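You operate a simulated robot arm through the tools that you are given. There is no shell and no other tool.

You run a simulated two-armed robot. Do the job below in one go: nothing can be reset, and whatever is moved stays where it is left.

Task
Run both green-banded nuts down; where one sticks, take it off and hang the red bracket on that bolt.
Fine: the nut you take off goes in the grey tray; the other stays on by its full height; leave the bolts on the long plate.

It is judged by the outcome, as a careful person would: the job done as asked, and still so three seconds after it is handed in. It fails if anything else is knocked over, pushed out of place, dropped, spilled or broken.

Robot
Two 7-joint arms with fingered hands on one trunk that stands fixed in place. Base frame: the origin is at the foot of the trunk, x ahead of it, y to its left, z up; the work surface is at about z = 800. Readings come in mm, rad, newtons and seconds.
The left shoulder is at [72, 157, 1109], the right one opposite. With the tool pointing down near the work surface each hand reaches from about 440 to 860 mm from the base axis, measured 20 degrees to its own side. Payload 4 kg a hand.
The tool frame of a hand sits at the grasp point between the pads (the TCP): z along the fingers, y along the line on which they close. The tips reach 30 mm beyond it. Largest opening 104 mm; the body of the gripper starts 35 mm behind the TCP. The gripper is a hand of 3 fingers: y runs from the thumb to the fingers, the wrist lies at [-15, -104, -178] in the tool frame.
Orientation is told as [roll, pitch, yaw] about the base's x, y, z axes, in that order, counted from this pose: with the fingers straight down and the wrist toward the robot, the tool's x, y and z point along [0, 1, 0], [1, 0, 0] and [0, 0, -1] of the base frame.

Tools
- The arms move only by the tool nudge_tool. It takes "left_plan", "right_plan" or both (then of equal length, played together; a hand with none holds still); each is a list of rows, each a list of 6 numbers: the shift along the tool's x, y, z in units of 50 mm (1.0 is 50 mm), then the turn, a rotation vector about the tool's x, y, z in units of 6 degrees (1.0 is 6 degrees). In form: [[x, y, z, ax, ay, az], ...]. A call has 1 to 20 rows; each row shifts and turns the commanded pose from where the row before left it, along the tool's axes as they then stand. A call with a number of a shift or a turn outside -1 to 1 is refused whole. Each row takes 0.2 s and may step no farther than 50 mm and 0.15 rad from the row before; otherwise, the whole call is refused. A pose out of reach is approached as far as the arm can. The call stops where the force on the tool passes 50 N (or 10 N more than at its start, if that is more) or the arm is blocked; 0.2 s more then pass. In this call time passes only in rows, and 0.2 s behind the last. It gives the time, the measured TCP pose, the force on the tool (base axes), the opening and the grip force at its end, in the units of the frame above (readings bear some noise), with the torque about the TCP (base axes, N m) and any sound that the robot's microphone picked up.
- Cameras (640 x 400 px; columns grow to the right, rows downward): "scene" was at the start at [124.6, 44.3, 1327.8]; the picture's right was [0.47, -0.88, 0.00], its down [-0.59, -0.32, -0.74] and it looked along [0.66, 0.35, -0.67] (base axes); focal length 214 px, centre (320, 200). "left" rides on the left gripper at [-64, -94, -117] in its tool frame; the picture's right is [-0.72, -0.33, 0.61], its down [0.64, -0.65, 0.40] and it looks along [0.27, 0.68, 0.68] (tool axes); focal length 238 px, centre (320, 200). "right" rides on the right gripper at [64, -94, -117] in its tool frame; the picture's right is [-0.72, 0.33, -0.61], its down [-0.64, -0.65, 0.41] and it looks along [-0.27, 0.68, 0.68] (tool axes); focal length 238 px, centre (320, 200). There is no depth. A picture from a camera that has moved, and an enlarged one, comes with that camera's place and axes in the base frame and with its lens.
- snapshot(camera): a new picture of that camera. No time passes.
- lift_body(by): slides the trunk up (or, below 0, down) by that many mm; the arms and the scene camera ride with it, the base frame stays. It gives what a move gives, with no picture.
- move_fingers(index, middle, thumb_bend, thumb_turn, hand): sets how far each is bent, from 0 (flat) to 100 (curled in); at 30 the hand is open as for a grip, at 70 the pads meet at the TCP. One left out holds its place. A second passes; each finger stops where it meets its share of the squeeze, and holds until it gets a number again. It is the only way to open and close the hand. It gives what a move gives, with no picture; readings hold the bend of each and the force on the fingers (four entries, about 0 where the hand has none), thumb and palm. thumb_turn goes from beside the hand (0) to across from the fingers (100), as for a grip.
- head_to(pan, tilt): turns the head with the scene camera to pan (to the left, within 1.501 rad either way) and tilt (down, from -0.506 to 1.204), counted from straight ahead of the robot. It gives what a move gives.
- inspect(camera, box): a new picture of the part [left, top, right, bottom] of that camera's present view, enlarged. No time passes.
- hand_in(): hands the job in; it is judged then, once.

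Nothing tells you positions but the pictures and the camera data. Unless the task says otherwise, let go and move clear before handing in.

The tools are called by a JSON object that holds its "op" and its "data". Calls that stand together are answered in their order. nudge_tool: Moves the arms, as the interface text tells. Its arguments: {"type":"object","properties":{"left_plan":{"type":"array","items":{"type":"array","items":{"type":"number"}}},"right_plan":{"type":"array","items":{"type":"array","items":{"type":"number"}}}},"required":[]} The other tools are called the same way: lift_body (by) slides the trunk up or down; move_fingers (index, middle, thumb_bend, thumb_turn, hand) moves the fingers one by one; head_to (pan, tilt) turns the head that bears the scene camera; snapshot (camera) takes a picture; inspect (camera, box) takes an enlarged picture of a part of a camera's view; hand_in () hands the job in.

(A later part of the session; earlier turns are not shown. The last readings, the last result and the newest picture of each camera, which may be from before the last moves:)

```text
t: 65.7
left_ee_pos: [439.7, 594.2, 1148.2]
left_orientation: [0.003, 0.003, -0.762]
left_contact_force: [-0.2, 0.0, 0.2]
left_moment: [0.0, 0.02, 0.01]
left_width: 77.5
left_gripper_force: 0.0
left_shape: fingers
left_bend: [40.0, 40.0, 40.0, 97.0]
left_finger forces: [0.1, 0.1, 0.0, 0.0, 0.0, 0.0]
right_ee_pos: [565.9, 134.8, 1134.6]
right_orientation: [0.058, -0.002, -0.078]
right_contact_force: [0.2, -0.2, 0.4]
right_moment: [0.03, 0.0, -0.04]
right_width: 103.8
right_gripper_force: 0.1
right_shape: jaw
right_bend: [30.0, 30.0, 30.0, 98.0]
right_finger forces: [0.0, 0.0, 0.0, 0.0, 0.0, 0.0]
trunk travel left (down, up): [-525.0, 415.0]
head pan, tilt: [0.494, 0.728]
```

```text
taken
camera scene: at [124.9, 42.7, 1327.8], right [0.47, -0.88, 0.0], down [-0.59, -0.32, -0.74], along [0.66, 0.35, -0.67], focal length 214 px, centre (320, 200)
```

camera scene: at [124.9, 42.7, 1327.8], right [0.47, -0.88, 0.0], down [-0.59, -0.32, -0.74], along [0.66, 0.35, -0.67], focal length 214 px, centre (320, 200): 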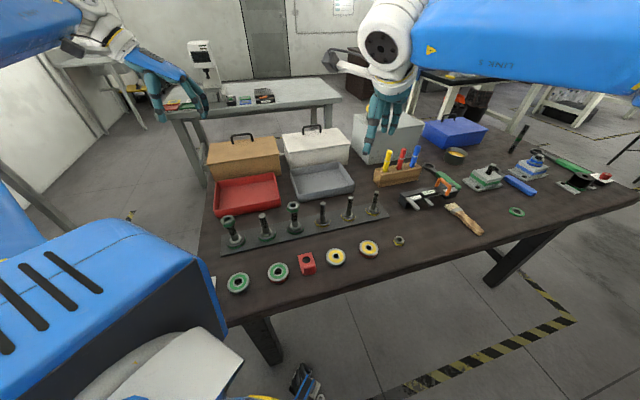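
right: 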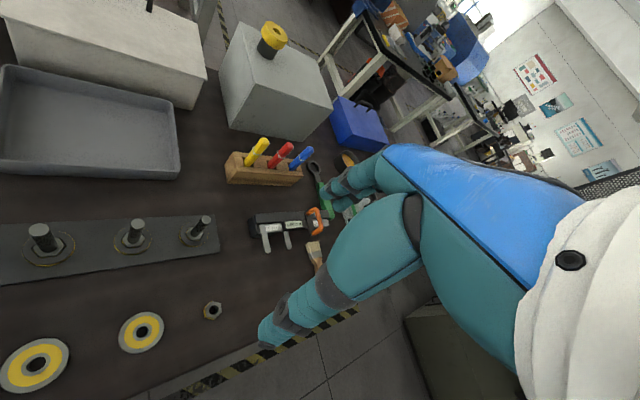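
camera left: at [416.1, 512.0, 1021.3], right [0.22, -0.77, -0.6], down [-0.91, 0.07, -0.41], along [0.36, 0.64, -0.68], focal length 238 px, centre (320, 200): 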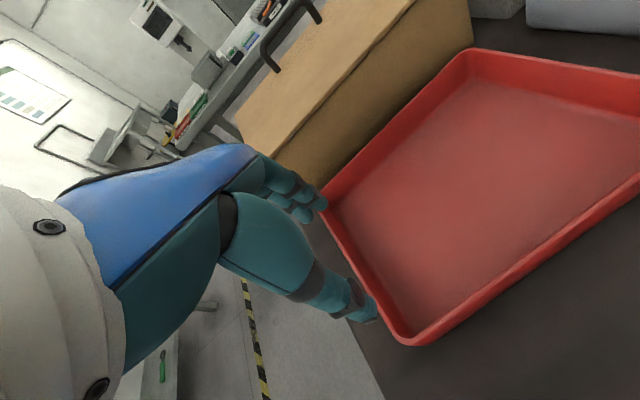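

I'll move the right hand well away to its own side and bring the left hand over bolt 3 at yaw −44°, where it was reachable before.

{"op": "nudge_tool", "data": {"left_plan": [[-0.476, 0.631, 0.25, 0, 0, 0], [-0.476, 0.631, 0.25, 0, 0, 0], [-0.476, 0.631, 0.25, 0, 0, 0], [-0.476, 0.631, 0.25, 0, 0, 0], [-0.476, 0.631, 0.25, 0, 0, 0], [-0.476, 0.631, 0.25, 0, 0, 0], [-0.476, 0.631, 0.25, 0, 0, 0]], "right_plan": [[-0.5, 0, -0.1, 0, 0, 0], [-0.5, 0, -0.1, 0, 0, 0], [-0.5, 0, -0.1, 0, 0, 0], [-0.5, 0, -0.1, 0, 0, 0], [-0.5, 0, -0.1, 0, 0, 0], [-0.5, 0, -0.1, 0, 0, 0], [-0.5, 0, -0.1, 0, 0, 0]]}}

{"op": "snapshot", "data": {"camera": "left"}}

{"op": "snapshot", "data": {"camera": "scene"}}

```text
t: 67.3
left_ee_pos: [484.7, 314.2, 1059.2]
left_orientation: [0.007, 0.004, -0.761]
left_contact_force: [-0.3, -0.3, -0.4]
left_moment: [0.04, 0.01, 0.0]
left_width: 77.6
left_gripper_force: 0.1
left_shape: fingers
left_bend: [40.0, 40.0, 40.0, 97.0]
left_finger forces: [0.0, 0.0, 0.1, 0.0, 0.0, 0.1]
right_ee_pos: [551.9, -45.2, 1159.2]
right_orientation: [0.063, 0.001, -0.08]
right_contact_force: [-0.1, -0.2, 0.1]
right_moment: [0.01, 0.04, -0.02]
right_width: 103.8
right_gripper_force: 0.1
right_shape: jaw
right_bend: [30.0, 30.0, 30.0, 98.0]
right_finger forces: [0.0, 0.1, 0.0, 0.0, 0.1, 0.1]
trunk travel left (down, up): [-525.0, 415.0]
head pan, tilt: [0.494, 0.728]
```

```text
taken
camera left: at [372.4, 333.4, 1176.5], right [-0.73, -0.29, -0.62], down [-0.03, 0.92, -0.4], along [0.68, -0.27, -0.68], focal length 238 px, centre (320, 200)
```

left: 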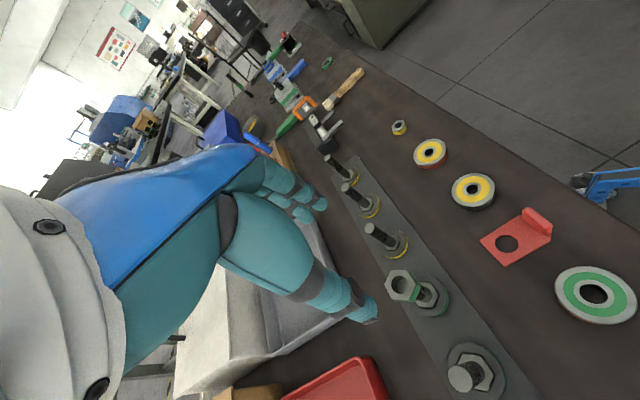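

```text
taken
camera scene: at [125.2, 37.1, 1327.9], right [0.47, -0.88, 0.0], down [-0.59, -0.31, -0.75], along [0.66, 0.36, -0.67], focal length 214 px, centre (320, 200)
```

scene: 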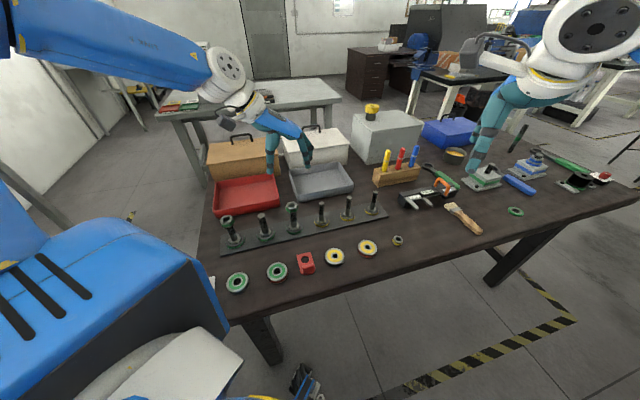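

The left hand is above bolt 3. I'll test clockwise rotation from here in steps.

{"op": "nudge_tool", "data": {"left_plan": [[0, 0, 0, 0, 0, 1], [0, 0, 0, 0, 0, 1], [0, 0, 0, 0, 0, 1], [0, 0, 0, 0, 0, 1], [0, 0, 0, 0, 0, 1], [0, 0, 0, 0, 0, 1], [0, 0, 0, 0, 0, 1], [0, 0, 0, 0, 0, 1], [0, 0, 0, 0, 0, 1], [0, 0, 0, 0, 0, 1]]}}

{"op": "snapshot", "data": {"camera": "scene"}}

```text
t: 69.5
left_ee_pos: [485.3, 322.8, 1060.1]
left_orientation: [0.0, 0.003, -1.809]
left_contact_force: [0.3, -0.9, 0.5]
left_moment: [0.01, -0.02, 0.01]
left_width: 77.6
left_gripper_force: 0.1
left_shape: fingers
left_bend: [40.0, 40.0, 40.0, 97.0]
left_finger forces: [0.0, 0.1, 0.1, 0.0, 0.0, 0.1]
right_ee_pos: [551.4, -40.3, 1159.2]
right_orientation: [0.06, -0.003, -0.079]
right_contact_force: [-0.5, 1.3, -0.5]
right_moment: [0.02, -0.01, 0.02]
right_width: 103.9
right_gripper_force: 0.1
right_shape: jaw
right_bend: [30.0, 30.0, 30.0, 98.0]
right_finger forces: [0.0, 0.0, 0.0, 0.0, 0.1, 0.1]
trunk travel left (down, up): [-525.0, 415.0]
head pan, tilt: [0.494, 0.728]
```

```text
taken
camera scene: at [125.5, 42.4, 1327.7], right [0.47, -0.88, 0.0], down [-0.59, -0.32, -0.74], along [0.66, 0.35, -0.67], focal length 214 px, centre (320, 200)
```

scene: 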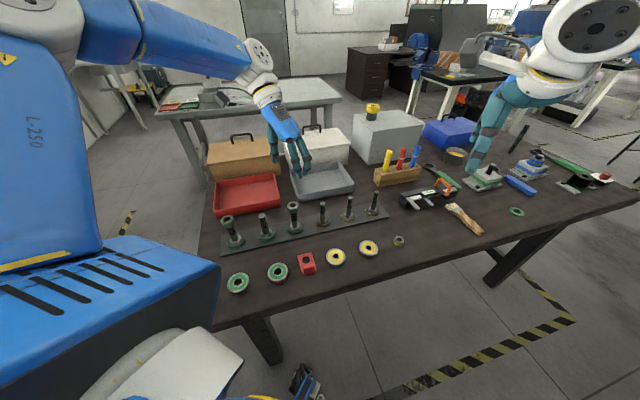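

Yaw −104° is fine. I'll continue to about −164°.

{"op": "nudge_tool", "data": {"left_plan": [[0, 0, 0, 0, 0, 1], [0, 0, 0, 0, 0, 1], [0, 0, 0, 0, 0, 1], [0, 0, 0, 0, 0, 1], [0, 0, 0, 0, 0, 1], [0, 0, 0, 0, 0, 1], [0, 0, 0, 0, 0, 1], [0, 0, 0, 0, 0, 1], [0, 0, 0, 0, 0, 1], [0, 0, 0, 0, 0, 1]]}}

{"op": "snapshot", "data": {"camera": "scene"}}

```text
t: 71.7
left_ee_pos: [470.3, 326.0, 1061.4]
left_orientation: [-0.002, 0.004, -2.858]
left_contact_force: [-0.4, 0.5, -0.7]
left_moment: [-0.03, -0.01, -0.03]
left_width: 77.5
left_gripper_force: 0.1
left_shape: fingers
left_bend: [40.0, 40.0, 40.0, 97.0]
left_finger forces: [0.0, 0.0, 0.1, 0.0, 0.0, 0.0]
left hand out of reach, approached as far as the arm can: row 8, 9, 10
right_ee_pos: [551.4, -40.3, 1159.0]
right_orientation: [0.06, -0.002, -0.079]
right_contact_force: [0.4, -0.1, -0.4]
right_moment: [-0.01, -0.01, 0.01]
right_width: 103.9
right_gripper_force: 0.0
right_shape: jaw
right_bend: [30.0, 30.0, 30.0, 98.0]
right_finger forces: [0.0, 0.0, 0.0, 0.0, 0.0, 0.0]
trunk travel left (down, up): [-525.0, 415.0]
head pan, tilt: [0.494, 0.728]
```

```text
taken
camera scene: at [125.3, 42.5, 1327.8], right [0.47, -0.88, 0.0], down [-0.59, -0.32, -0.74], along [0.66, 0.35, -0.67], focal length 214 px, centre (320, 200)
```

scene: 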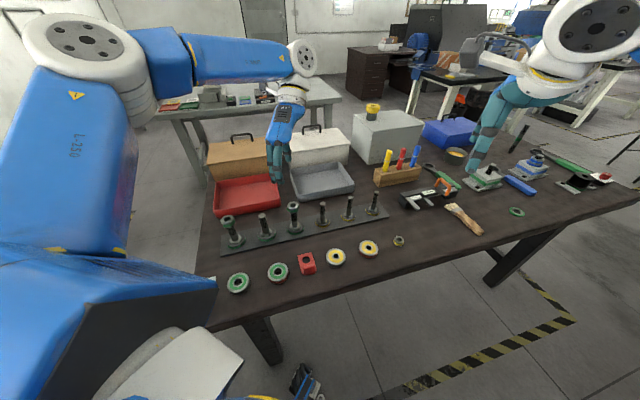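

This posture only spans about −14° to −145° at bolt 3: the wrist got flipped while turning near bolt 1. I'll retrace: back to −44°, over to bolt 1 at height, and unwind counter-clockwise there.

{"op": "nudge_tool", "data": {"left_plan": [[0, 0, 0, 0, 0, -1], [0, 0, 0, 0, 0, -1], [0, 0, 0, 0, 0, -1], [0, 0, 0, 0, 0, -1], [0, 0, 0, 0, 0, -1], [0, 0, 0, 0, 0, -1], [0, 0, 0, 0, 0, -1], [0, 0, 0, 0, 0, -1], [0, 0, 0, 0, 0, -1], [0, 0, 0, 0, 0, -1], [0, 0, 0, 0, 0, -1], [0, 0, 0, 0, 0, -1], [0, 0, 0, 0, 0, -1], [0, 0, 0, 0, 0, -1], [0, 0, 0, 0, 0, -1], [0, 0, 0, 0, 0, -1], [0, 0, 0, 0, 0, -1], [0, 0, 0, 0, 0, -1], [0, 0, 0, 0, 0, -1]]}}

```text
t: 75.7
left_ee_pos: [469.7, 324.7, 1062.3]
left_orientation: [0.003, 0.002, -0.864]
left_contact_force: [0.5, 0.8, -0.2]
left_moment: [0.02, 0.03, 0.0]
left_width: 77.8
left_gripper_force: 0.1
left_shape: fingers
left_bend: [40.0, 40.0, 40.0, 97.0]
left_finger forces: [0.0, 0.0, 0.1, 0.1, 0.0, 0.1]
right_ee_pos: [550.8, -39.6, 1159.5]
right_orientation: [0.06, -0.002, -0.078]
right_contact_force: [0.1, 0.2, 0.1]
right_moment: [0.0, 0.02, -0.02]
right_width: 103.6
right_gripper_force: 0.1
right_shape: jaw
right_bend: [30.0, 30.0, 30.0, 98.0]
right_finger forces: [0.0, 0.1, 0.1, 0.0, 0.1, 0.1]
trunk travel left (down, up): [-525.0, 415.0]
head pan, tilt: [0.494, 0.728]
```

Now over to bolt 1 at z ≈ 1000.

{"op": "nudge_tool", "data": {"left_plan": [[-0.024, -0.842, 0.31, 0, 0, 0], [-0.024, -0.842, 0.31, 0, 0, 0], [-0.024, -0.842, 0.31, 0, 0, 0], [-0.024, -0.842, 0.31, 0, 0, 0]]}}

{"op": "nudge_tool", "data": {"left_plan": [[0, 0, 0, 0, 0, -1], [0, 0, 0, 0, 0, -1], [0, 0, 0, 0, 0, -1], [0, 0, 0, 0, 0, -1], [0, 0, 0, 0, 0, -1], [0, 0, 0, 0, 0, -1]]}}

{"op": "snapshot", "data": {"camera": "scene"}}

```text
t: 76.7
left_ee_pos: [359.3, 450.0, 999.3]
left_orientation: [0.005, 0.0, -0.868]
left_contact_force: [0.5, -0.2, -0.1]
left_moment: [-0.03, -0.02, -0.03]
left_width: 77.6
left_gripper_force: 0.1
left_shape: fingers
left_bend: [40.0, 40.0, 40.0, 97.0]
left_finger forces: [0.1, 0.0, 0.1, 0.0, 0.0, 0.0]
right_ee_pos: [549.9, -39.9, 1160.7]
right_orientation: [0.058, -0.004, -0.079]
right_contact_force: [0.1, 0.3, -1.0]
right_moment: [0.03, -0.01, 0.01]
right_width: 103.8
right_gripper_force: 0.1
right_shape: jaw
right_bend: [30.0, 30.0, 30.0, 98.0]
right_finger forces: [0.0, 0.0, 0.1, 0.0, 0.1, 0.0]
trunk travel left (down, up): [-525.0, 415.0]
head pan, tilt: [0.494, 0.728]
```

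```text
t: 78.1
left_ee_pos: [356.8, 450.2, 1000.9]
left_orientation: [0.006, -0.003, -0.237]
left_contact_force: [-1.1, -0.6, 0.4]
left_moment: [0.03, 0.0, 0.01]
left_width: 77.5
left_gripper_force: 0.1
left_shape: fingers
left_bend: [40.0, 40.0, 40.0, 97.0]
left_finger forces: [0.0, 0.0, 0.1, 0.0, 0.1, 0.0]
right_ee_pos: [550.7, -40.2, 1160.2]
right_orientation: [0.06, -0.001, -0.077]
right_contact_force: [-0.5, -0.4, 0.0]
right_moment: [0.0, 0.0, 0.0]
right_width: 103.8
right_gripper_force: 0.1
right_shape: jaw
right_bend: [30.0, 30.0, 30.0, 98.0]
right_finger forces: [0.1, 0.1, 0.1, 0.0, 0.0, 0.1]
trunk travel left (down, up): [-525.0, 415.0]
head pan, tilt: [0.494, 0.728]
```

```text
taken
camera scene: at [123.4, 42.9, 1327.9], right [0.47, -0.88, 0.0], down [-0.59, -0.32, -0.75], along [0.66, 0.35, -0.67], focal length 214 px, centre (320, 200)
```

scene: 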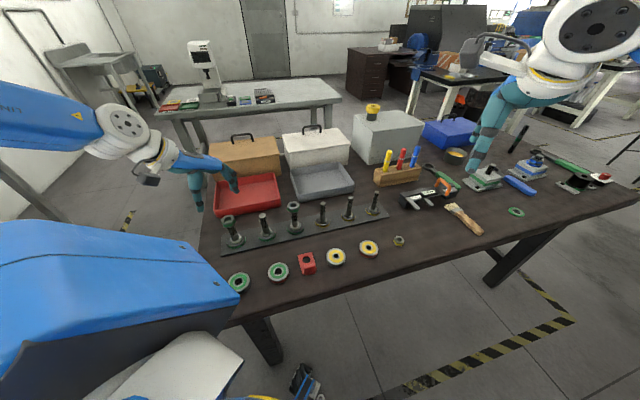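

Continuing counter-clockwise here in steps.

{"op": "nudge_tool", "data": {"left_plan": [[0, 0, 0, 0, 0, -1], [0, 0, 0, 0, 0, -1], [0, 0, 0, 0, 0, -1], [0, 0, 0, 0, 0, -1]]}}

{"op": "nudge_tool", "data": {"left_plan": [[0, 0, 0, 0, 0, -1], [0, 0, 0, 0, 0, -1], [0, 0, 0, 0, 0, -1], [0, 0, 0, 0, 0, -1]]}}

{"op": "snapshot", "data": {"camera": "scene"}}

```text
t: 79.1
left_ee_pos: [381.3, 497.1, 974.7]
left_orientation: [-0.005, 0.001, 0.178]
left_contact_force: [0.7, 0.7, -0.2]
left_moment: [0.01, 0.03, 0.0]
left_width: 77.7
left_gripper_force: 0.1
left_shape: fingers
left_bend: [40.0, 40.0, 40.0, 97.0]
left_finger forces: [0.0, 0.0, 0.0, 0.0, 0.1, 0.0]
left hand out of reach, approached as far as the arm can: row 3, 4
right_ee_pos: [552.3, -38.9, 1158.2]
right_orientation: [0.058, -0.001, -0.081]
right_contact_force: [-0.1, -1.2, -0.4]
right_moment: [0.02, 0.0, 0.02]
right_width: 103.8
right_gripper_force: 0.1
right_shape: jaw
right_bend: [30.0, 30.0, 30.0, 98.0]
right_finger forces: [0.0, 0.1, 0.1, 0.0, 0.1, 0.0]
trunk travel left (down, up): [-525.0, 415.0]
head pan, tilt: [0.494, 0.728]
```

```text
t: 80.1
left_ee_pos: [388.3, 584.3, 920.0]
left_orientation: [-0.004, -0.003, 0.597]
left_contact_force: [0.0, -0.2, -0.3]
left_moment: [-0.02, 0.02, 0.02]
left_width: 77.9
left_gripper_force: 0.0
left_shape: fingers
left_bend: [40.0, 40.0, 40.0, 97.0]
left_finger forces: [0.0, 0.0, 0.1, 0.0, 0.0, 0.1]
left hand out of reach, approached as far as the arm can: row 1, 2, 3, 4
right_ee_pos: [552.0, -39.2, 1158.6]
right_orientation: [0.058, -0.003, -0.077]
right_contact_force: [0.7, -0.1, 0.7]
right_moment: [-0.02, 0.03, -0.03]
right_width: 103.6
right_gripper_force: 0.1
right_shape: jaw
right_bend: [30.0, 30.0, 30.0, 98.0]
right_finger forces: [0.0, 0.0, 0.1, 0.1, 0.0, 0.0]
trunk travel left (down, up): [-525.0, 415.0]
head pan, tilt: [0.494, 0.728]
```

```text
taken
camera scene: at [125.5, 43.9, 1327.7], right [0.47, -0.88, 0.0], down [-0.59, -0.32, -0.74], along [0.66, 0.35, -0.67], focal length 214 px, centre (320, 200)
```

scene: 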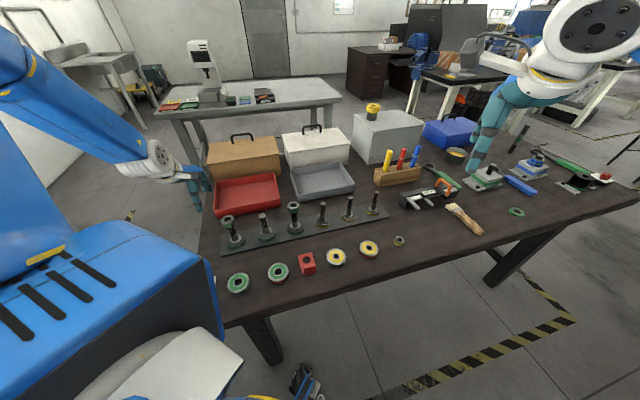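

The wrist is still in the flipped posture here. It still has a usable 120° range on the clockwise side, so I'll work within that. First I'll turn clockwise in place to free it.

{"op": "nudge_tool", "data": {"left_plan": [[0, 0, 0, 0, 0, 1], [0, 0, 0, 0, 0, 1], [0, 0, 0, 0, 0, 1], [0, 0, 0, 0, 0, 1], [0, 0, 0, 0, 0, 1], [0, 0, 0, 0, 0, 1], [0, 0, 0, 0, 0, 1], [0, 0, 0, 0, 0, 1], [0, 0, 0, 0, 0, 1], [0, 0, 0, 0, 0, 1], [0, 0, 0, 0, 0, 1], [0, 0, 0, 0, 0, 1], [0, 0, 0, 0, 0, 1]]}}

{"op": "inspect", "data": {"camera": "scene", "box": [180, 150, 300, 250]}}

```text
t: 82.9
left_ee_pos: [389.3, 583.4, 919.6]
left_orientation: [0.003, 0.003, -0.764]
left_contact_force: [0.2, 0.5, 0.1]
left_moment: [-0.02, -0.01, 0.01]
left_width: 77.7
left_gripper_force: 0.0
left_shape: fingers
left_bend: [40.0, 40.0, 40.0, 97.0]
left_finger forces: [0.0, 0.0, 0.1, 0.0, 0.1, 0.0]
right_ee_pos: [550.6, -39.3, 1159.4]
right_orientation: [0.058, -0.003, -0.079]
right_contact_force: [1.4, -0.3, 0.8]
right_moment: [-0.01, -0.02, 0.0]
right_width: 103.7
right_gripper_force: 0.0
right_shape: jaw
right_bend: [30.0, 30.0, 30.0, 98.0]
right_finger forces: [0.0, 0.1, 0.0, 0.0, 0.0, 0.1]
trunk travel left (down, up): [-525.0, 415.0]
head pan, tilt: [0.494, 0.728]
```

```text
4.00 times, centred on (240, 200) of scene
camera zoom: at [124.6, 44.5, 1327.8], right [0.47, -0.88, 0.0], down [-0.59, -0.32, -0.74], along [0.66, 0.35, -0.67], focal length 858 px, centre (640, 200)
```

zoom: 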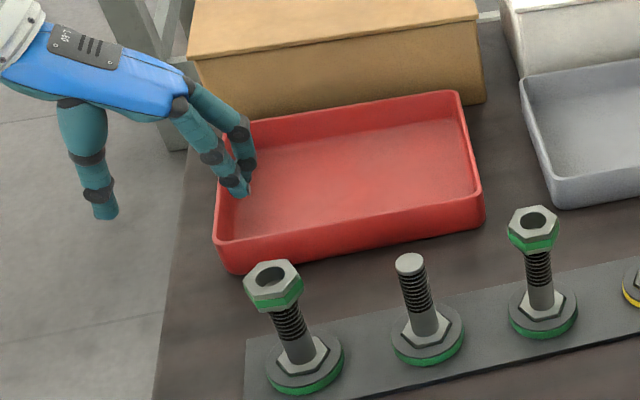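

The tray is still exactly where it was. I'll raise straight up to about z = 1050 now.

{"op": "nudge_tool", "data": {"left_plan": [[0, 0, -0.9, 0, 0, 0], [0, 0, -0.9, 0, 0, 0], [0, 0, -0.9, 0, 0, 0]]}}

```text
t: 83.7
left_ee_pos: [385.4, 580.5, 1058.6]
left_orientation: [0.004, 0.002, -0.76]
left_contact_force: [-0.1, 0.4, 0.3]
left_moment: [-0.02, 0.0, 0.04]
left_width: 77.7
left_gripper_force: 0.1
left_shape: fingers
left_bend: [40.0, 40.0, 40.0, 97.0]
left_finger forces: [0.0, 0.1, 0.0, 0.0, 0.1, 0.0]
right_ee_pos: [551.4, -41.2, 1159.3]
right_orientation: [0.058, -0.002, -0.078]
right_contact_force: [0.2, 0.1, 0.1]
right_moment: [-0.02, -0.01, 0.0]
right_width: 103.4
right_gripper_force: 0.0
right_shape: jaw
right_bend: [30.0, 30.0, 30.0, 98.0]
right_finger forces: [0.0, 0.0, 0.0, 0.0, 0.0, 0.1]
trunk travel left (down, up): [-525.0, 415.0]
head pan, tilt: [0.494, 0.728]
```

Now to bolt 3 at z ≈ 1040.

{"op": "nudge_tool", "data": {"left_plan": [[-0.341, 0.719, 0.05, 0, 0, 0], [-0.341, 0.719, 0.05, 0, 0, 0], [-0.341, 0.719, 0.05, 0, 0, 0], [-0.341, 0.719, 0.05, 0, 0, 0], [-0.341, 0.719, 0.05, 0, 0, 0], [-0.341, 0.719, 0.05, 0, 0, 0], [-0.341, 0.719, 0.05, 0, 0, 0]]}}

{"op": "inspect", "data": {"camera": "left", "box": [320, 200, 480, 300]}}

```text
t: 85.3
left_ee_pos: [486.3, 321.3, 1037.7]
left_orientation: [0.003, 0.005, -0.761]
left_contact_force: [0.9, -0.1, 0.0]
left_moment: [0.0, 0.0, -0.01]
left_width: 77.6
left_gripper_force: 0.1
left_shape: fingers
left_bend: [40.0, 40.0, 40.0, 97.0]
left_finger forces: [0.2, 0.0, 0.0, 0.0, 0.1, 0.1]
right_ee_pos: [551.5, -41.2, 1159.2]
right_orientation: [0.062, -0.002, -0.079]
right_contact_force: [-0.1, 0.1, 0.9]
right_moment: [0.01, -0.01, -0.01]
right_width: 103.8
right_gripper_force: 0.1
right_shape: jaw
right_bend: [30.0, 30.0, 30.0, 98.0]
right_finger forces: [0.0, 0.0, 0.0, 0.0, 0.0, 0.0]
trunk travel left (down, up): [-525.0, 415.0]
head pan, tilt: [0.494, 0.728]
```

```text
4.00 times, centred on (400, 250) of left
camera zoom: at [375.0, 339.4, 1154.7], right [-0.73, -0.29, -0.61], down [-0.03, 0.92, -0.4], along [0.68, -0.27, -0.68], focal length 953 px, centre (0, 0)
```

zoom: 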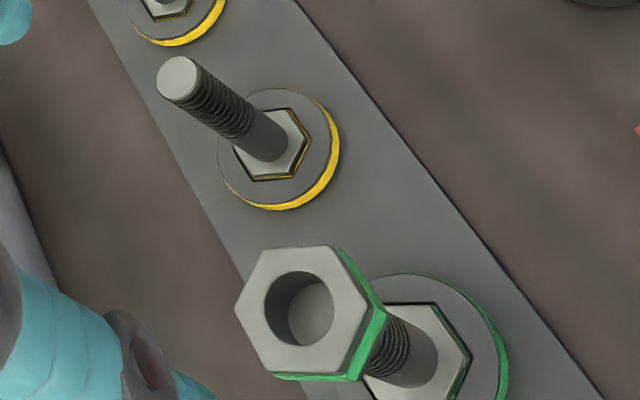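

Nut 3 is nearly under the hand. I'll centre, drop to z ≈ 960 and test the counter-clockwise limit at about −20° there.

{"op": "nudge_tool", "data": {"left_plan": [[-0.028, -0.018, 0.8, 0, 0, 0], [0, 0, 0.75, 0, 0, 0], [0, 0, 0, 0, 0, -1], [0, 0, 0, 0, 0, -1], [0, 0, 0, 0, 0, -1], [0, 0, 0, 0, 0, -1]]}}

```text
t: 86.7
left_ee_pos: [485.2, 322.5, 959.3]
left_orientation: [0.004, -0.002, -0.341]
left_contact_force: [0.1, 0.1, 0.0]
left_moment: [0.01, 0.0, 0.01]
left_width: 77.4
left_gripper_force: 0.0
left_shape: fingers
left_bend: [40.0, 40.0, 40.0, 97.0]
left_finger forces: [0.1, 0.0, 0.0, 0.0, 0.0, 0.0]
right_ee_pos: [551.0, -39.3, 1159.1]
right_orientation: [0.057, -0.002, -0.08]
right_contact_force: [0.1, -0.2, 0.2]
right_moment: [0.03, 0.01, -0.03]
right_width: 103.8
right_gripper_force: 0.1
right_shape: jaw
right_bend: [30.0, 30.0, 30.0, 98.0]
right_finger forces: [0.0, 0.0, 0.1, 0.0, 0.1, 0.0]
trunk travel left (down, up): [-525.0, 415.0]
head pan, tilt: [0.494, 0.728]
```

Yaw −19.5° works here. I'll nudge to about −16.5° to match the flat and descend to gripping height.

{"op": "nudge_tool", "data": {"left_plan": [[0, 0, 0, 0, 0, -0.5], [0, 0, 0.4, 0, 0, 0], [0, 0, 0.38, 0, 0, 0]]}}

{"op": "inspect", "data": {"camera": "left", "box": [280, 180, 400, 280]}}

{"op": "inspect", "data": {"camera": "scene", "box": [250, 170, 330, 220]}}

```text
t: 87.5
left_ee_pos: [486.4, 327.7, 921.4]
left_orientation: [-0.002, -0.003, -0.295]
left_contact_force: [-1.0, 0.4, -0.6]
left_moment: [0.02, -0.01, -0.04]
left_width: 77.8
left_gripper_force: 0.0
left_shape: fingers
left_bend: [40.0, 40.0, 40.0, 97.0]
left_finger forces: [0.1, 0.0, 0.1, 0.1, 0.0, 0.1]
left hand out of reach, approached as far as the arm can: row 3
right_ee_pos: [553.7, -38.9, 1158.2]
right_orientation: [0.058, -0.002, -0.079]
right_contact_force: [0.6, -0.2, 0.1]
right_moment: [-0.04, 0.02, -0.01]
right_width: 104.1
right_gripper_force: 0.0
right_shape: jaw
right_bend: [30.0, 30.0, 30.0, 98.0]
right_finger forces: [0.0, 0.1, 0.0, 0.0, 0.0, 0.0]
trunk travel left (down, up): [-525.0, 415.0]
head pan, tilt: [0.494, 0.728]
```

```text
4.00 times, centred on (340, 230) of left
camera zoom: at [378.2, 294.5, 1038.4], right [-0.52, -0.6, -0.61], down [-0.44, 0.8, -0.41], along [0.73, 0.06, -0.68], focal length 953 px, centre (240, 80)
```

zoom: 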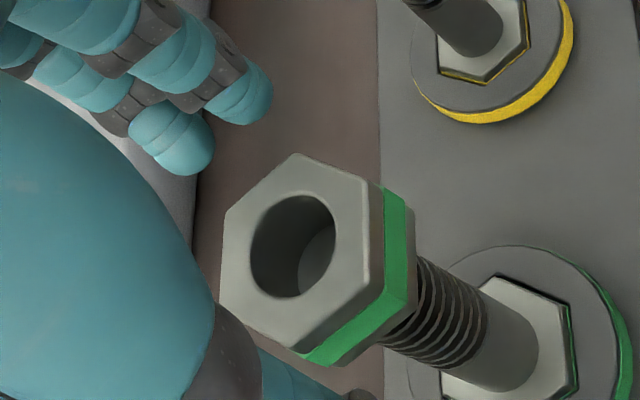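

```text
8.00 times, centred on (290, 195) of scene
camera zoom: at [125.6, 43.3, 1327.7], right [0.47, -0.88, 0.0], down [-0.59, -0.32, -0.74], along [0.66, 0.35, -0.67], focal length 1716 px, centre (560, 240)
```

zoom: 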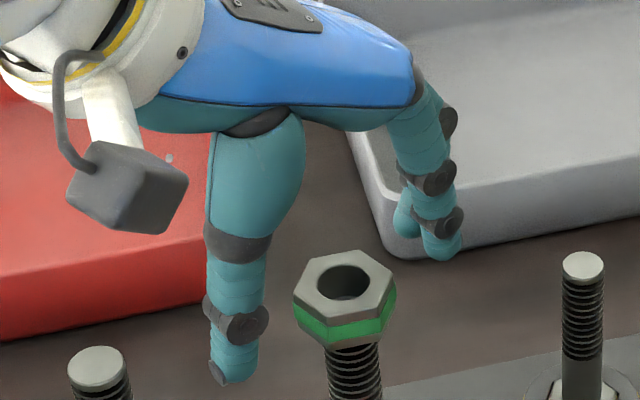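

It fell slightly short in y at that yaw. I'll back off to about −21°, re-centre on nut 3, and check.

{"op": "nudge_tool", "data": {"left_plan": [[0, 0, 0, 0, 0, 0.75], [-0.12, 0.02, 0, 0, 0, 0]]}}

{"op": "inspect", "data": {"camera": "left", "box": [280, 180, 400, 280]}}

```text
t: 88.1
left_ee_pos: [484.5, 321.4, 921.8]
left_orientation: [0.004, 0.002, -0.37]
left_contact_force: [-0.4, 0.6, -0.2]
left_moment: [-0.02, 0.0, -0.01]
left_width: 77.6
left_gripper_force: 0.2
left_shape: fingers
left_bend: [40.0, 40.0, 40.0, 97.0]
left_finger forces: [0.1, 0.1, 0.0, 0.0, 0.0, 0.1]
right_ee_pos: [551.1, -39.7, 1159.3]
right_orientation: [0.059, -0.003, -0.079]
right_contact_force: [-0.9, -1.2, -0.3]
right_moment: [-0.01, 0.01, -0.02]
right_width: 103.7
right_gripper_force: 0.1
right_shape: jaw
right_bend: [30.0, 30.0, 30.0, 98.0]
right_finger forces: [0.1, 0.0, 0.0, 0.0, 0.0, 0.1]
trunk travel left (down, up): [-525.0, 415.0]
head pan, tilt: [0.494, 0.728]
```

```text
4.00 times, centred on (340, 230) of left
camera zoom: at [374.0, 296.9, 1038.3], right [-0.56, -0.55, -0.62], down [-0.38, 0.83, -0.4], along [0.73, 0.01, -0.68], focal length 953 px, centre (240, 80)
```

zoom: 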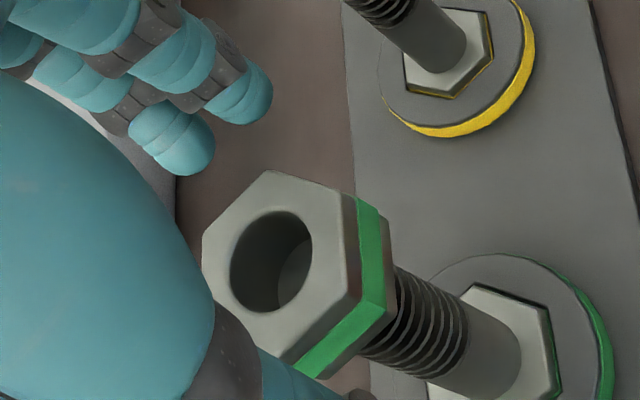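

Nut 3 is centred. I'll close on it.

{"op": "move_fingers", "data": {"hand": "left", "index": 70, "middle": 70, "thumb_bend": 70}}

{"op": "nudge_tool", "data": {"left_plan": [[0, 0, 0.001, 0, 0, 1], [0, 0, 0.001, 0, 0, 1], [0, 0, 0.001, 0, 0, 1], [0, 0, 0.001, 0, 0, 1]]}}

{"op": "inspect", "data": {"camera": "scene", "box": [274, 195, 314, 220]}}

{"op": "inspect", "data": {"camera": "left", "box": [280, 180, 400, 280]}}

```text
t: 89.1
left_ee_pos: [485.7, 321.9, 922.7]
left_orientation: [0.003, -0.001, -0.368]
left_contact_force: [2.2, -1.3, 1.9]
left_moment: [-0.03, -0.05, 0.02]
left_width: 28.0
left_gripper_force: 11.9
left_shape: fingers
left_bend: [62.0, 64.0, 59.0, 99.0]
left_finger forces: [6.6, 6.1, 0.0, 0.0, 11.5, 0.1]
right_ee_pos: [551.4, -39.9, 1159.3]
right_orientation: [0.058, 0.0, -0.079]
right_contact_force: [-0.5, -0.8, 0.1]
right_moment: [0.0, 0.02, 0.0]
right_width: 103.3
right_gripper_force: 0.1
right_shape: jaw
right_bend: [30.0, 30.0, 30.0, 98.0]
right_finger forces: [0.0, 0.0, 0.1, 0.0, 0.0, 0.0]
trunk travel left (down, up): [-525.0, 415.0]
head pan, tilt: [0.494, 0.728]
```

```text
t: 90.1
left_ee_pos: [485.3, 321.2, 921.2]
left_orientation: [0.003, 0.001, -0.789]
left_contact_force: [2.2, -1.9, 3.6]
left_moment: [-0.07, -0.02, 0.04]
left_width: 28.1
left_gripper_force: 12.5
left_shape: fingers
left_bend: [61.0, 65.0, 59.0, 99.0]
left_finger forces: [7.4, 6.0, 0.0, 0.0, 11.4, 0.1]
right_ee_pos: [551.8, -40.7, 1158.9]
right_orientation: [0.059, -0.002, -0.079]
right_contact_force: [-0.2, -0.5, 0.1]
right_moment: [-0.02, -0.02, 0.0]
right_width: 103.6
right_gripper_force: 0.0
right_shape: jaw
right_bend: [30.0, 30.0, 30.0, 98.0]
right_finger forces: [0.1, 0.0, 0.1, 0.0, 0.0, 0.0]
trunk travel left (down, up): [-525.0, 415.0]
head pan, tilt: [0.494, 0.728]
```

```text
16.00 times, centred on (294, 208) of scene
camera zoom: at [124.7, 42.5, 1327.8], right [0.47, -0.88, 0.0], down [-0.59, -0.32, -0.74], along [0.66, 0.35, -0.67], focal length 3432 px, centre (736, 80)
```

zoom: 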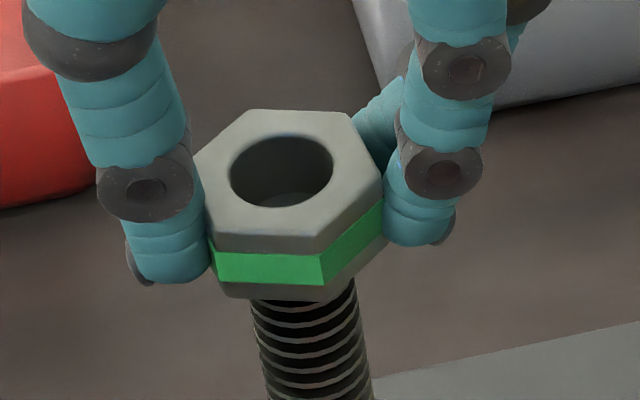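

```text
4.00 times, centred on (340, 230) of left
camera zoom: at [373.5, 343.8, 1037.9], right [-0.74, -0.27, -0.61], down [0.0, 0.92, -0.4], along [0.67, -0.29, -0.68], focal length 953 px, centre (240, 80)
```

zoom: 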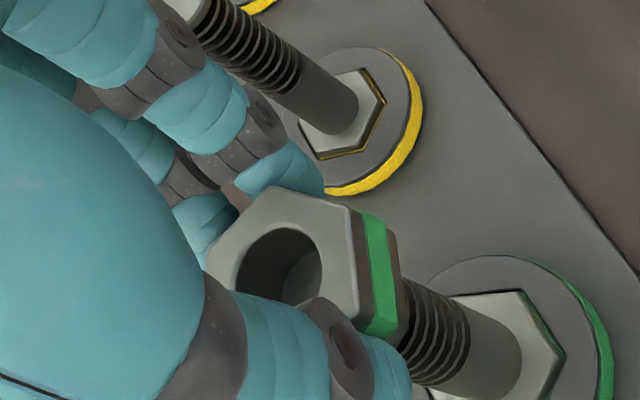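

Nut 3 follows freely at only 0.04 N·m, clearly unlike nut 1. I'll continue the stroke to about −135°.

{"op": "nudge_tool", "data": {"left_plan": [[0, 0, 0.0008, 0, 0, 1], [0, 0, 0.0008, 0, 0, 1], [0, 0, 0.0008, 0, 0, 1], [0, 0, 0.0008, 0, 0, 1], [0, 0, 0.0008, 0, 0, 1], [0, 0, 0.0008, 0, 0, 1], [0, 0, 0.0008, 0, 0, 1], [0, 0, 0.0008, 0, 0, 1], [0, 0, 0.0008, 0, 0, 1], [0, 0, 0.0008, 0, 0, 1], [0, 0, 0.0008, 0, 0, 1], [0, 0, 0.0008, 0, 0, 1], [0, 0, 0.0008, 0, 0, 1], [0, 0, 0.0008, 0, 0, 1], [0, 0, 0.0008, 0, 0, 1]]}}

{"op": "inspect", "data": {"camera": "scene", "box": [274, 195, 314, 220]}}

{"op": "inspect", "data": {"camera": "left", "box": [280, 180, 400, 280]}}

```text
t: 93.3
left_ee_pos: [461.9, 324.5, 934.1]
left_orientation: [0.0, 0.003, -2.359]
left_contact_force: [0.8, -0.5, -3.5]
left_moment: [-0.01, 0.0, 0.0]
left_width: 27.9
left_gripper_force: 11.5
left_shape: fingers
left_bend: [62.0, 65.0, 59.0, 99.0]
left_finger forces: [6.5, 5.0, 0.0, 0.0, 11.5, 0.1]
left hand out of reach, approached as far as the arm can: row 13, 14, 15
right_ee_pos: [550.8, -39.8, 1160.0]
right_orientation: [0.057, -0.004, -0.079]
right_contact_force: [-0.4, 0.0, 0.0]
right_moment: [-0.02, 0.02, 0.01]
right_width: 103.9
right_gripper_force: 0.1
right_shape: jaw
right_bend: [30.0, 30.0, 30.0, 98.0]
right_finger forces: [0.0, 0.1, 0.0, 0.0, 0.0, 0.0]
trunk travel left (down, up): [-525.0, 415.0]
head pan, tilt: [0.494, 0.728]
```

```text
16.00 times, centred on (294, 208) of scene
camera zoom: at [124.9, 42.9, 1327.9], right [0.47, -0.88, 0.0], down [-0.59, -0.32, -0.74], along [0.66, 0.35, -0.67], focal length 3432 px, centre (736, 80)
```

zoom: 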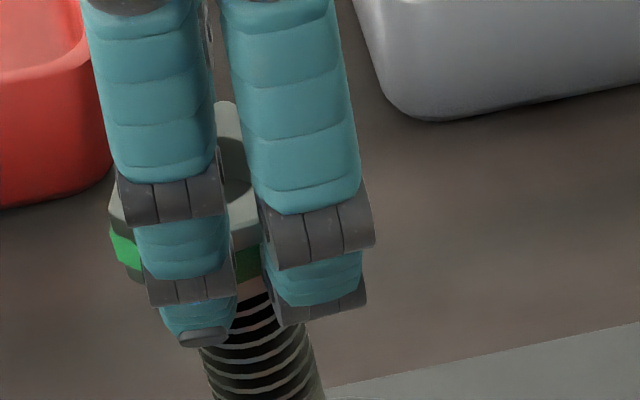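

```text
4.00 times, centred on (340, 230) of left
camera zoom: at [485.2, 436.5, 1050.8], right [-0.27, 0.74, -0.61], down [0.92, 0.01, -0.4], along [-0.29, -0.67, -0.68], focal length 953 px, centre (240, 80)
```

zoom: 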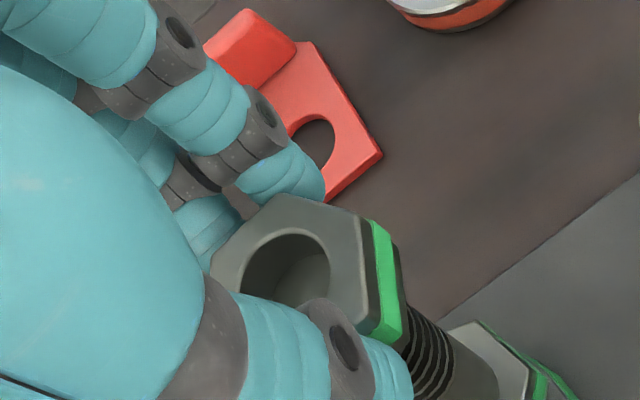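

The arm ran out of reach at the end and dragged the gripped nut, and apparently the bolt, about 23 mm sideways and 13 mm up. I'll hold still and look at the bolt base before correcting.

{"op": "inspect", "data": {"camera": "scene", "box": [250, 180, 350, 260]}}

{"op": "inspect", "data": {"camera": "left", "box": [300, 180, 500, 340]}}

```text
5.00 times, centred on (300, 220) of scene
camera zoom: at [124.9, 42.9, 1327.9], right [0.47, -0.88, 0.0], down [-0.59, -0.32, -0.74], along [0.66, 0.35, -0.67], focal length 1072 px, centre (420, 100)
```

zoom: 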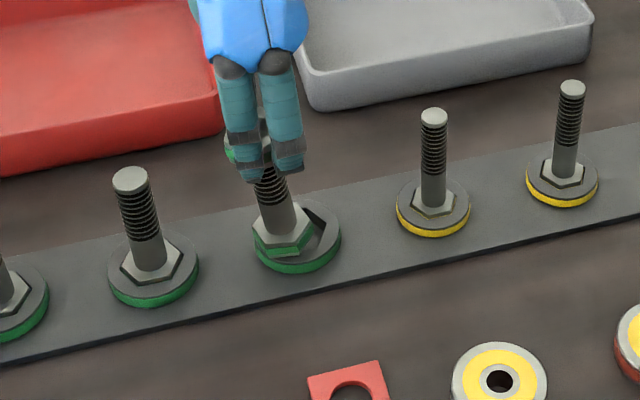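

```text
2.50 times, centred on (400, 260) of left
camera zoom: at [485.2, 436.5, 1050.8], right [-0.27, 0.74, -0.61], down [0.92, 0.01, -0.4], along [-0.29, -0.67, -0.68], focal length 596 px, centre (120, 50)
```

zoom: 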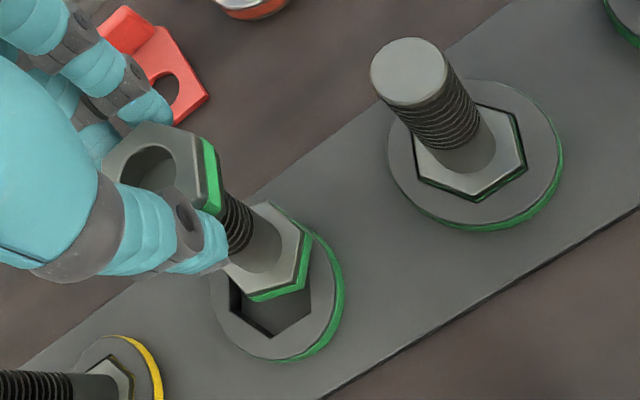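

Bolt 3's hex head has lifted out of its hex pocket in the disc; it is hanging from the nut in my grip. I'll first rotate back 18° in place to restore its orientation and reach, then raise slightly for clearance.

{"op": "nudge_tool", "data": {"left_plan": [[0, 0, 0, 0, 0, -0.75], [0, 0, 0, 0, 0, -0.75], [0, 0, 0, 0, 0, -0.75], [0, 0, 0, 0, 0, -0.75]]}}

{"op": "inspect", "data": {"camera": "scene", "box": [260, 190, 330, 250]}}

{"op": "inspect", "data": {"camera": "left", "box": [300, 180, 500, 340]}}

```text
t: 94.3
left_ee_pos: [463.9, 325.9, 934.5]
left_orientation: [-0.001, 0.004, -2.044]
left_contact_force: [-0.5, -0.2, -4.2]
left_moment: [0.02, -0.01, -0.03]
left_width: 27.9
left_gripper_force: 11.2
left_shape: fingers
left_bend: [62.0, 65.0, 59.0, 99.0]
left_finger forces: [6.6, 5.0, 0.0, 0.0, 11.6, 0.1]
right_ee_pos: [550.5, -39.2, 1159.6]
right_orientation: [0.058, -0.002, -0.077]
right_contact_force: [0.8, 0.2, 0.0]
right_moment: [-0.02, 0.0, -0.01]
right_width: 103.7
right_gripper_force: 0.0
right_shape: jaw
right_bend: [30.0, 30.0, 30.0, 98.0]
right_finger forces: [0.1, 0.0, 0.0, 0.1, 0.0, 0.0]
trunk travel left (down, up): [-525.0, 415.0]
head pan, tilt: [0.494, 0.728]
```

```text
6.67 times, centred on (295, 220) of scene
camera zoom: at [125.3, 43.4, 1327.7], right [0.47, -0.88, 0.0], down [-0.59, -0.32, -0.74], along [0.66, 0.35, -0.67], focal length 1430 px, centre (487, 67)
```

zoom: 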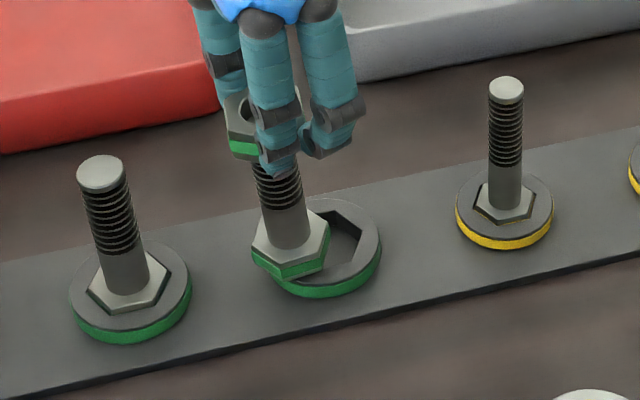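

```text
2.50 times, centred on (400, 260) of left
camera zoom: at [449.4, 438.0, 1050.0], right [-0.49, 0.62, -0.61], down [0.87, 0.29, -0.4], along [-0.07, -0.73, -0.68], focal length 596 px, centre (120, 50)
```

zoom: 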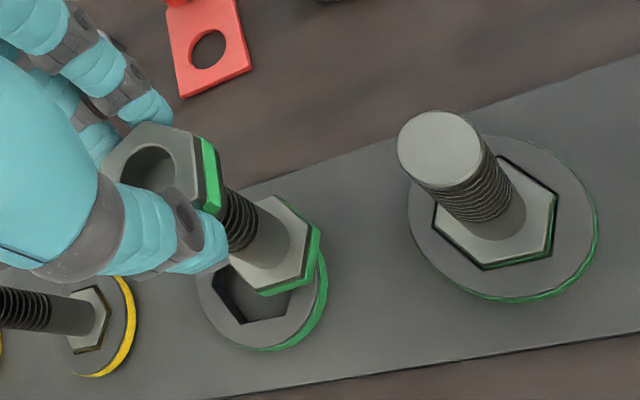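

The bolt hangs vertically above its disc. I'll zoom to compare the head's hex with the pocket's hex.

{"op": "inspect", "data": {"camera": "scene", "box": [282, 218, 318, 242]}}

{"op": "inspect", "data": {"camera": "scene", "box": [256, 218, 292, 242]}}

```text
16.00 times, centred on (300, 230) of scene
camera zoom: at [125.3, 43.4, 1327.7], right [0.47, -0.88, 0.0], down [-0.59, -0.32, -0.74], along [0.66, 0.35, -0.67], focal length 3432 px, centre (640, -280)
```

zoom: 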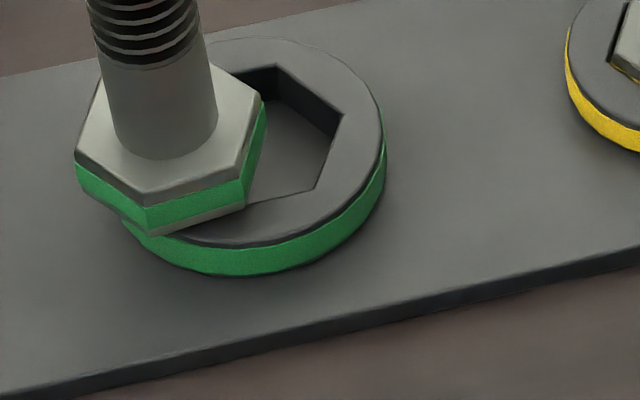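

```text
16.00 times, centred on (274, 230) of scene
camera zoom: at [125.3, 43.4, 1327.7], right [0.47, -0.88, 0.0], down [-0.59, -0.32, -0.74], along [0.66, 0.35, -0.67], focal length 3432 px, centre (1056, -280)
```

zoom: 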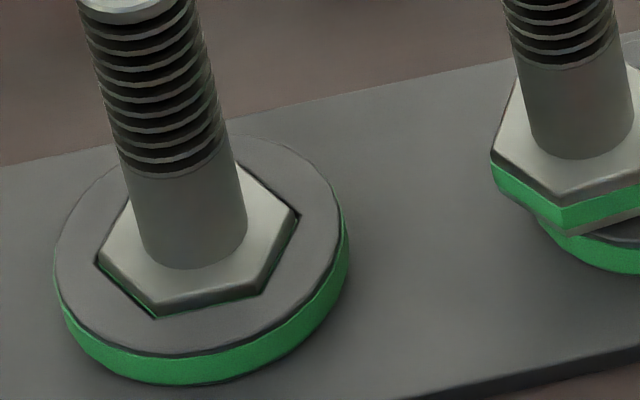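

The head hex is within about 4° of the pocket, but the bolt is tilted a few degrees and trailing on the disc rim. I'll raise 10 mm to clear it and turn 4° clockwise to match.

{"op": "nudge_tool", "data": {"left_plan": [[0, 0, -0.1, 0, 0, 0], [0, 0, -0.1, 0, 0, 0], [0, 0, 0, 0, 0, 0.68]]}}

{"op": "inspect", "data": {"camera": "scene", "box": [282, 210, 318, 234]}}

{"op": "inspect", "data": {"camera": "left", "box": [300, 190, 460, 290]}}

{"op": "inspect", "data": {"camera": "scene", "box": [270, 180, 330, 240]}}

```text
t: 95.1
left_ee_pos: [462.9, 324.8, 943.6]
left_orientation: [-0.001, 0.003, -2.117]
left_contact_force: [-0.2, 0.2, -3.6]
left_moment: [0.04, 0.01, -0.02]
left_width: 28.0
left_gripper_force: 11.4
left_shape: fingers
left_bend: [62.0, 65.0, 59.0, 99.0]
left_finger forces: [6.6, 5.0, 0.1, 0.1, 11.5, 0.0]
right_ee_pos: [551.7, -38.8, 1159.3]
right_orientation: [0.058, -0.001, -0.078]
right_contact_force: [0.8, -0.1, -0.6]
right_moment: [-0.03, -0.01, 0.0]
right_width: 103.5
right_gripper_force: 0.1
right_shape: jaw
right_bend: [30.0, 30.0, 30.0, 98.0]
right_finger forces: [0.0, 0.0, 0.0, 0.0, 0.0, 0.0]
trunk travel left (down, up): [-525.0, 415.0]
head pan, tilt: [0.494, 0.728]
```

```text
16.00 times, centred on (300, 222) of scene
camera zoom: at [126.1, 43.3, 1327.6], right [0.47, -0.88, 0.0], down [-0.59, -0.32, -0.74], along [0.66, 0.35, -0.67], focal length 3432 px, centre (640, -152)
```

zoom: 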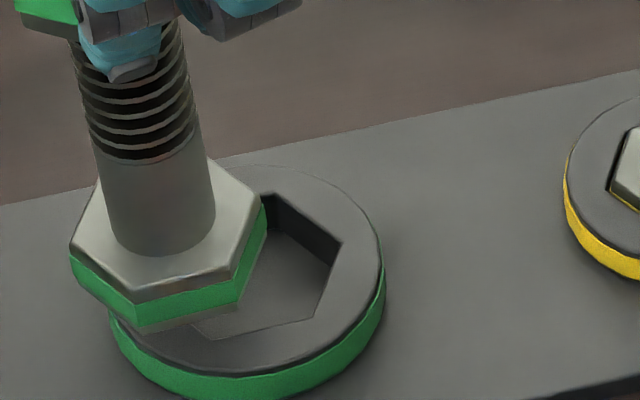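

```text
4.00 times, centred on (380, 240) of left
camera zoom: at [457.8, 438.7, 1058.9], right [-0.45, 0.65, -0.61], down [0.89, 0.23, -0.4], along [-0.13, -0.72, -0.68], focal length 953 px, centre (80, 40)
```

zoom: 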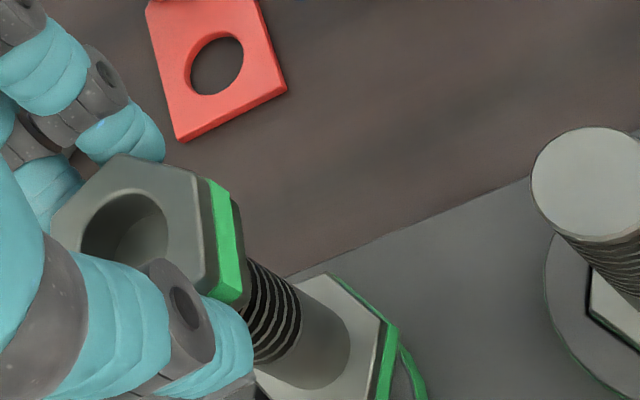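

```text
6.67 times, centred on (300, 210) of scene
camera zoom: at [126.1, 43.3, 1327.6], right [0.47, -0.88, 0.0], down [-0.59, -0.32, -0.74], along [0.66, 0.35, -0.67], focal length 1430 px, centre (453, 133)
```

zoom: 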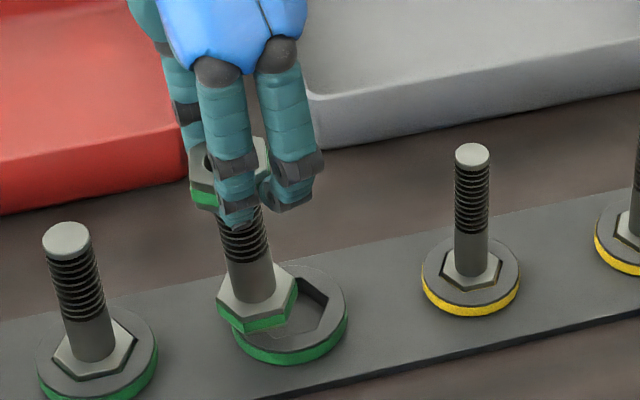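

The bolt hangs freely with its hex matching the pocket. To get away from the reach limit, I'll rotate the hand 60° counter-clockwise in the air; the hex is symmetric, so the bolt will still match.

{"op": "nudge_tool", "data": {"left_plan": [[0, 0, 0, 0, 0, -1], [0, 0, 0, 0, 0, -1], [0, 0, 0, 0, 0, -1], [0, 0, 0, 0, 0, -1], [0, 0, 0, 0, 0, -1], [0, 0, 0, 0, 0, -1], [0, 0, 0, 0, 0, -1], [0, 0, 0, 0, 0, -1], [0, 0, 0, 0, 0, -1], [0, 0, 0, 0, 0, -1]]}}

{"op": "inspect", "data": {"camera": "scene", "box": [282, 210, 318, 234]}}

{"op": "inspect", "data": {"camera": "left", "box": [300, 190, 460, 290]}}

{"op": "inspect", "data": {"camera": "scene", "box": [270, 180, 330, 240]}}

```text
t: 97.3
left_ee_pos: [463.2, 324.3, 942.6]
left_orientation: [0.001, 0.002, -1.067]
left_contact_force: [0.3, -0.4, -4.1]
left_moment: [-0.04, -0.02, -0.02]
left_width: 28.0
left_gripper_force: 11.0
left_shape: fingers
left_bend: [62.0, 65.0, 59.0, 99.0]
left_finger forces: [6.6, 5.0, 0.0, 0.0, 11.4, 0.0]
right_ee_pos: [551.3, -39.9, 1158.9]
right_orientation: [0.061, 0.0, -0.079]
right_contact_force: [-0.1, 0.7, 0.3]
right_moment: [0.0, 0.01, -0.03]
right_width: 103.9
right_gripper_force: 0.0
right_shape: jaw
right_bend: [30.0, 30.0, 30.0, 98.0]
right_finger forces: [0.1, 0.1, 0.0, 0.0, 0.0, 0.0]
trunk travel left (down, up): [-525.0, 415.0]
head pan, tilt: [0.494, 0.728]
```

```text
16.00 times, centred on (300, 222) of scene
camera zoom: at [124.8, 43.2, 1327.8], right [0.47, -0.88, 0.0], down [-0.59, -0.32, -0.74], along [0.66, 0.35, -0.67], focal length 3432 px, centre (640, -152)
```

zoom: 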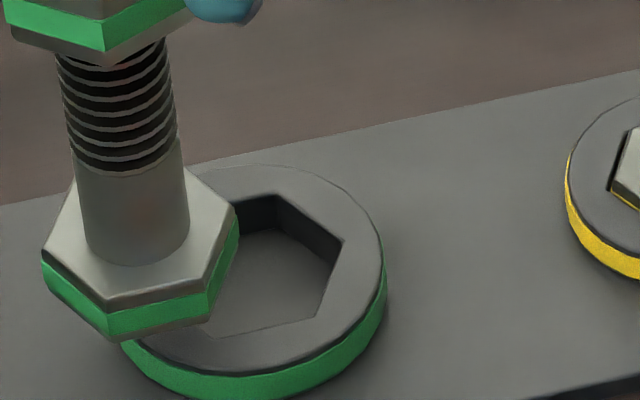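

```text
4.00 times, centred on (380, 240) of left
camera zoom: at [362.0, 375.7, 1059.1], right [-0.79, -0.06, -0.61], down [0.25, 0.88, -0.4], along [0.57, -0.47, -0.68], focal length 953 px, centre (80, 40)
```

zoom: 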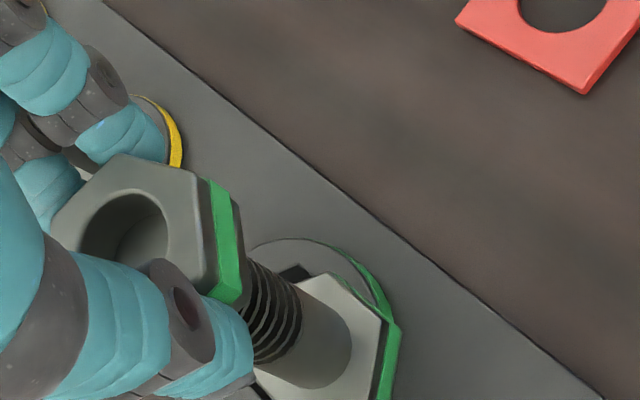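

```text
6.67 times, centred on (300, 210) of scene
camera zoom: at [124.8, 43.2, 1327.8], right [0.47, -0.88, 0.0], down [-0.59, -0.32, -0.74], along [0.66, 0.35, -0.67], focal length 1430 px, centre (453, 133)
```

zoom: 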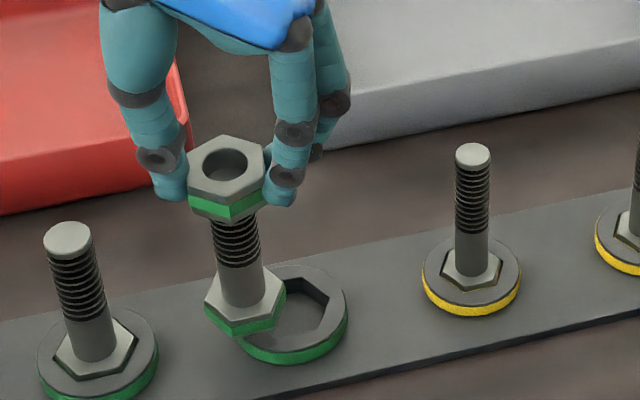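

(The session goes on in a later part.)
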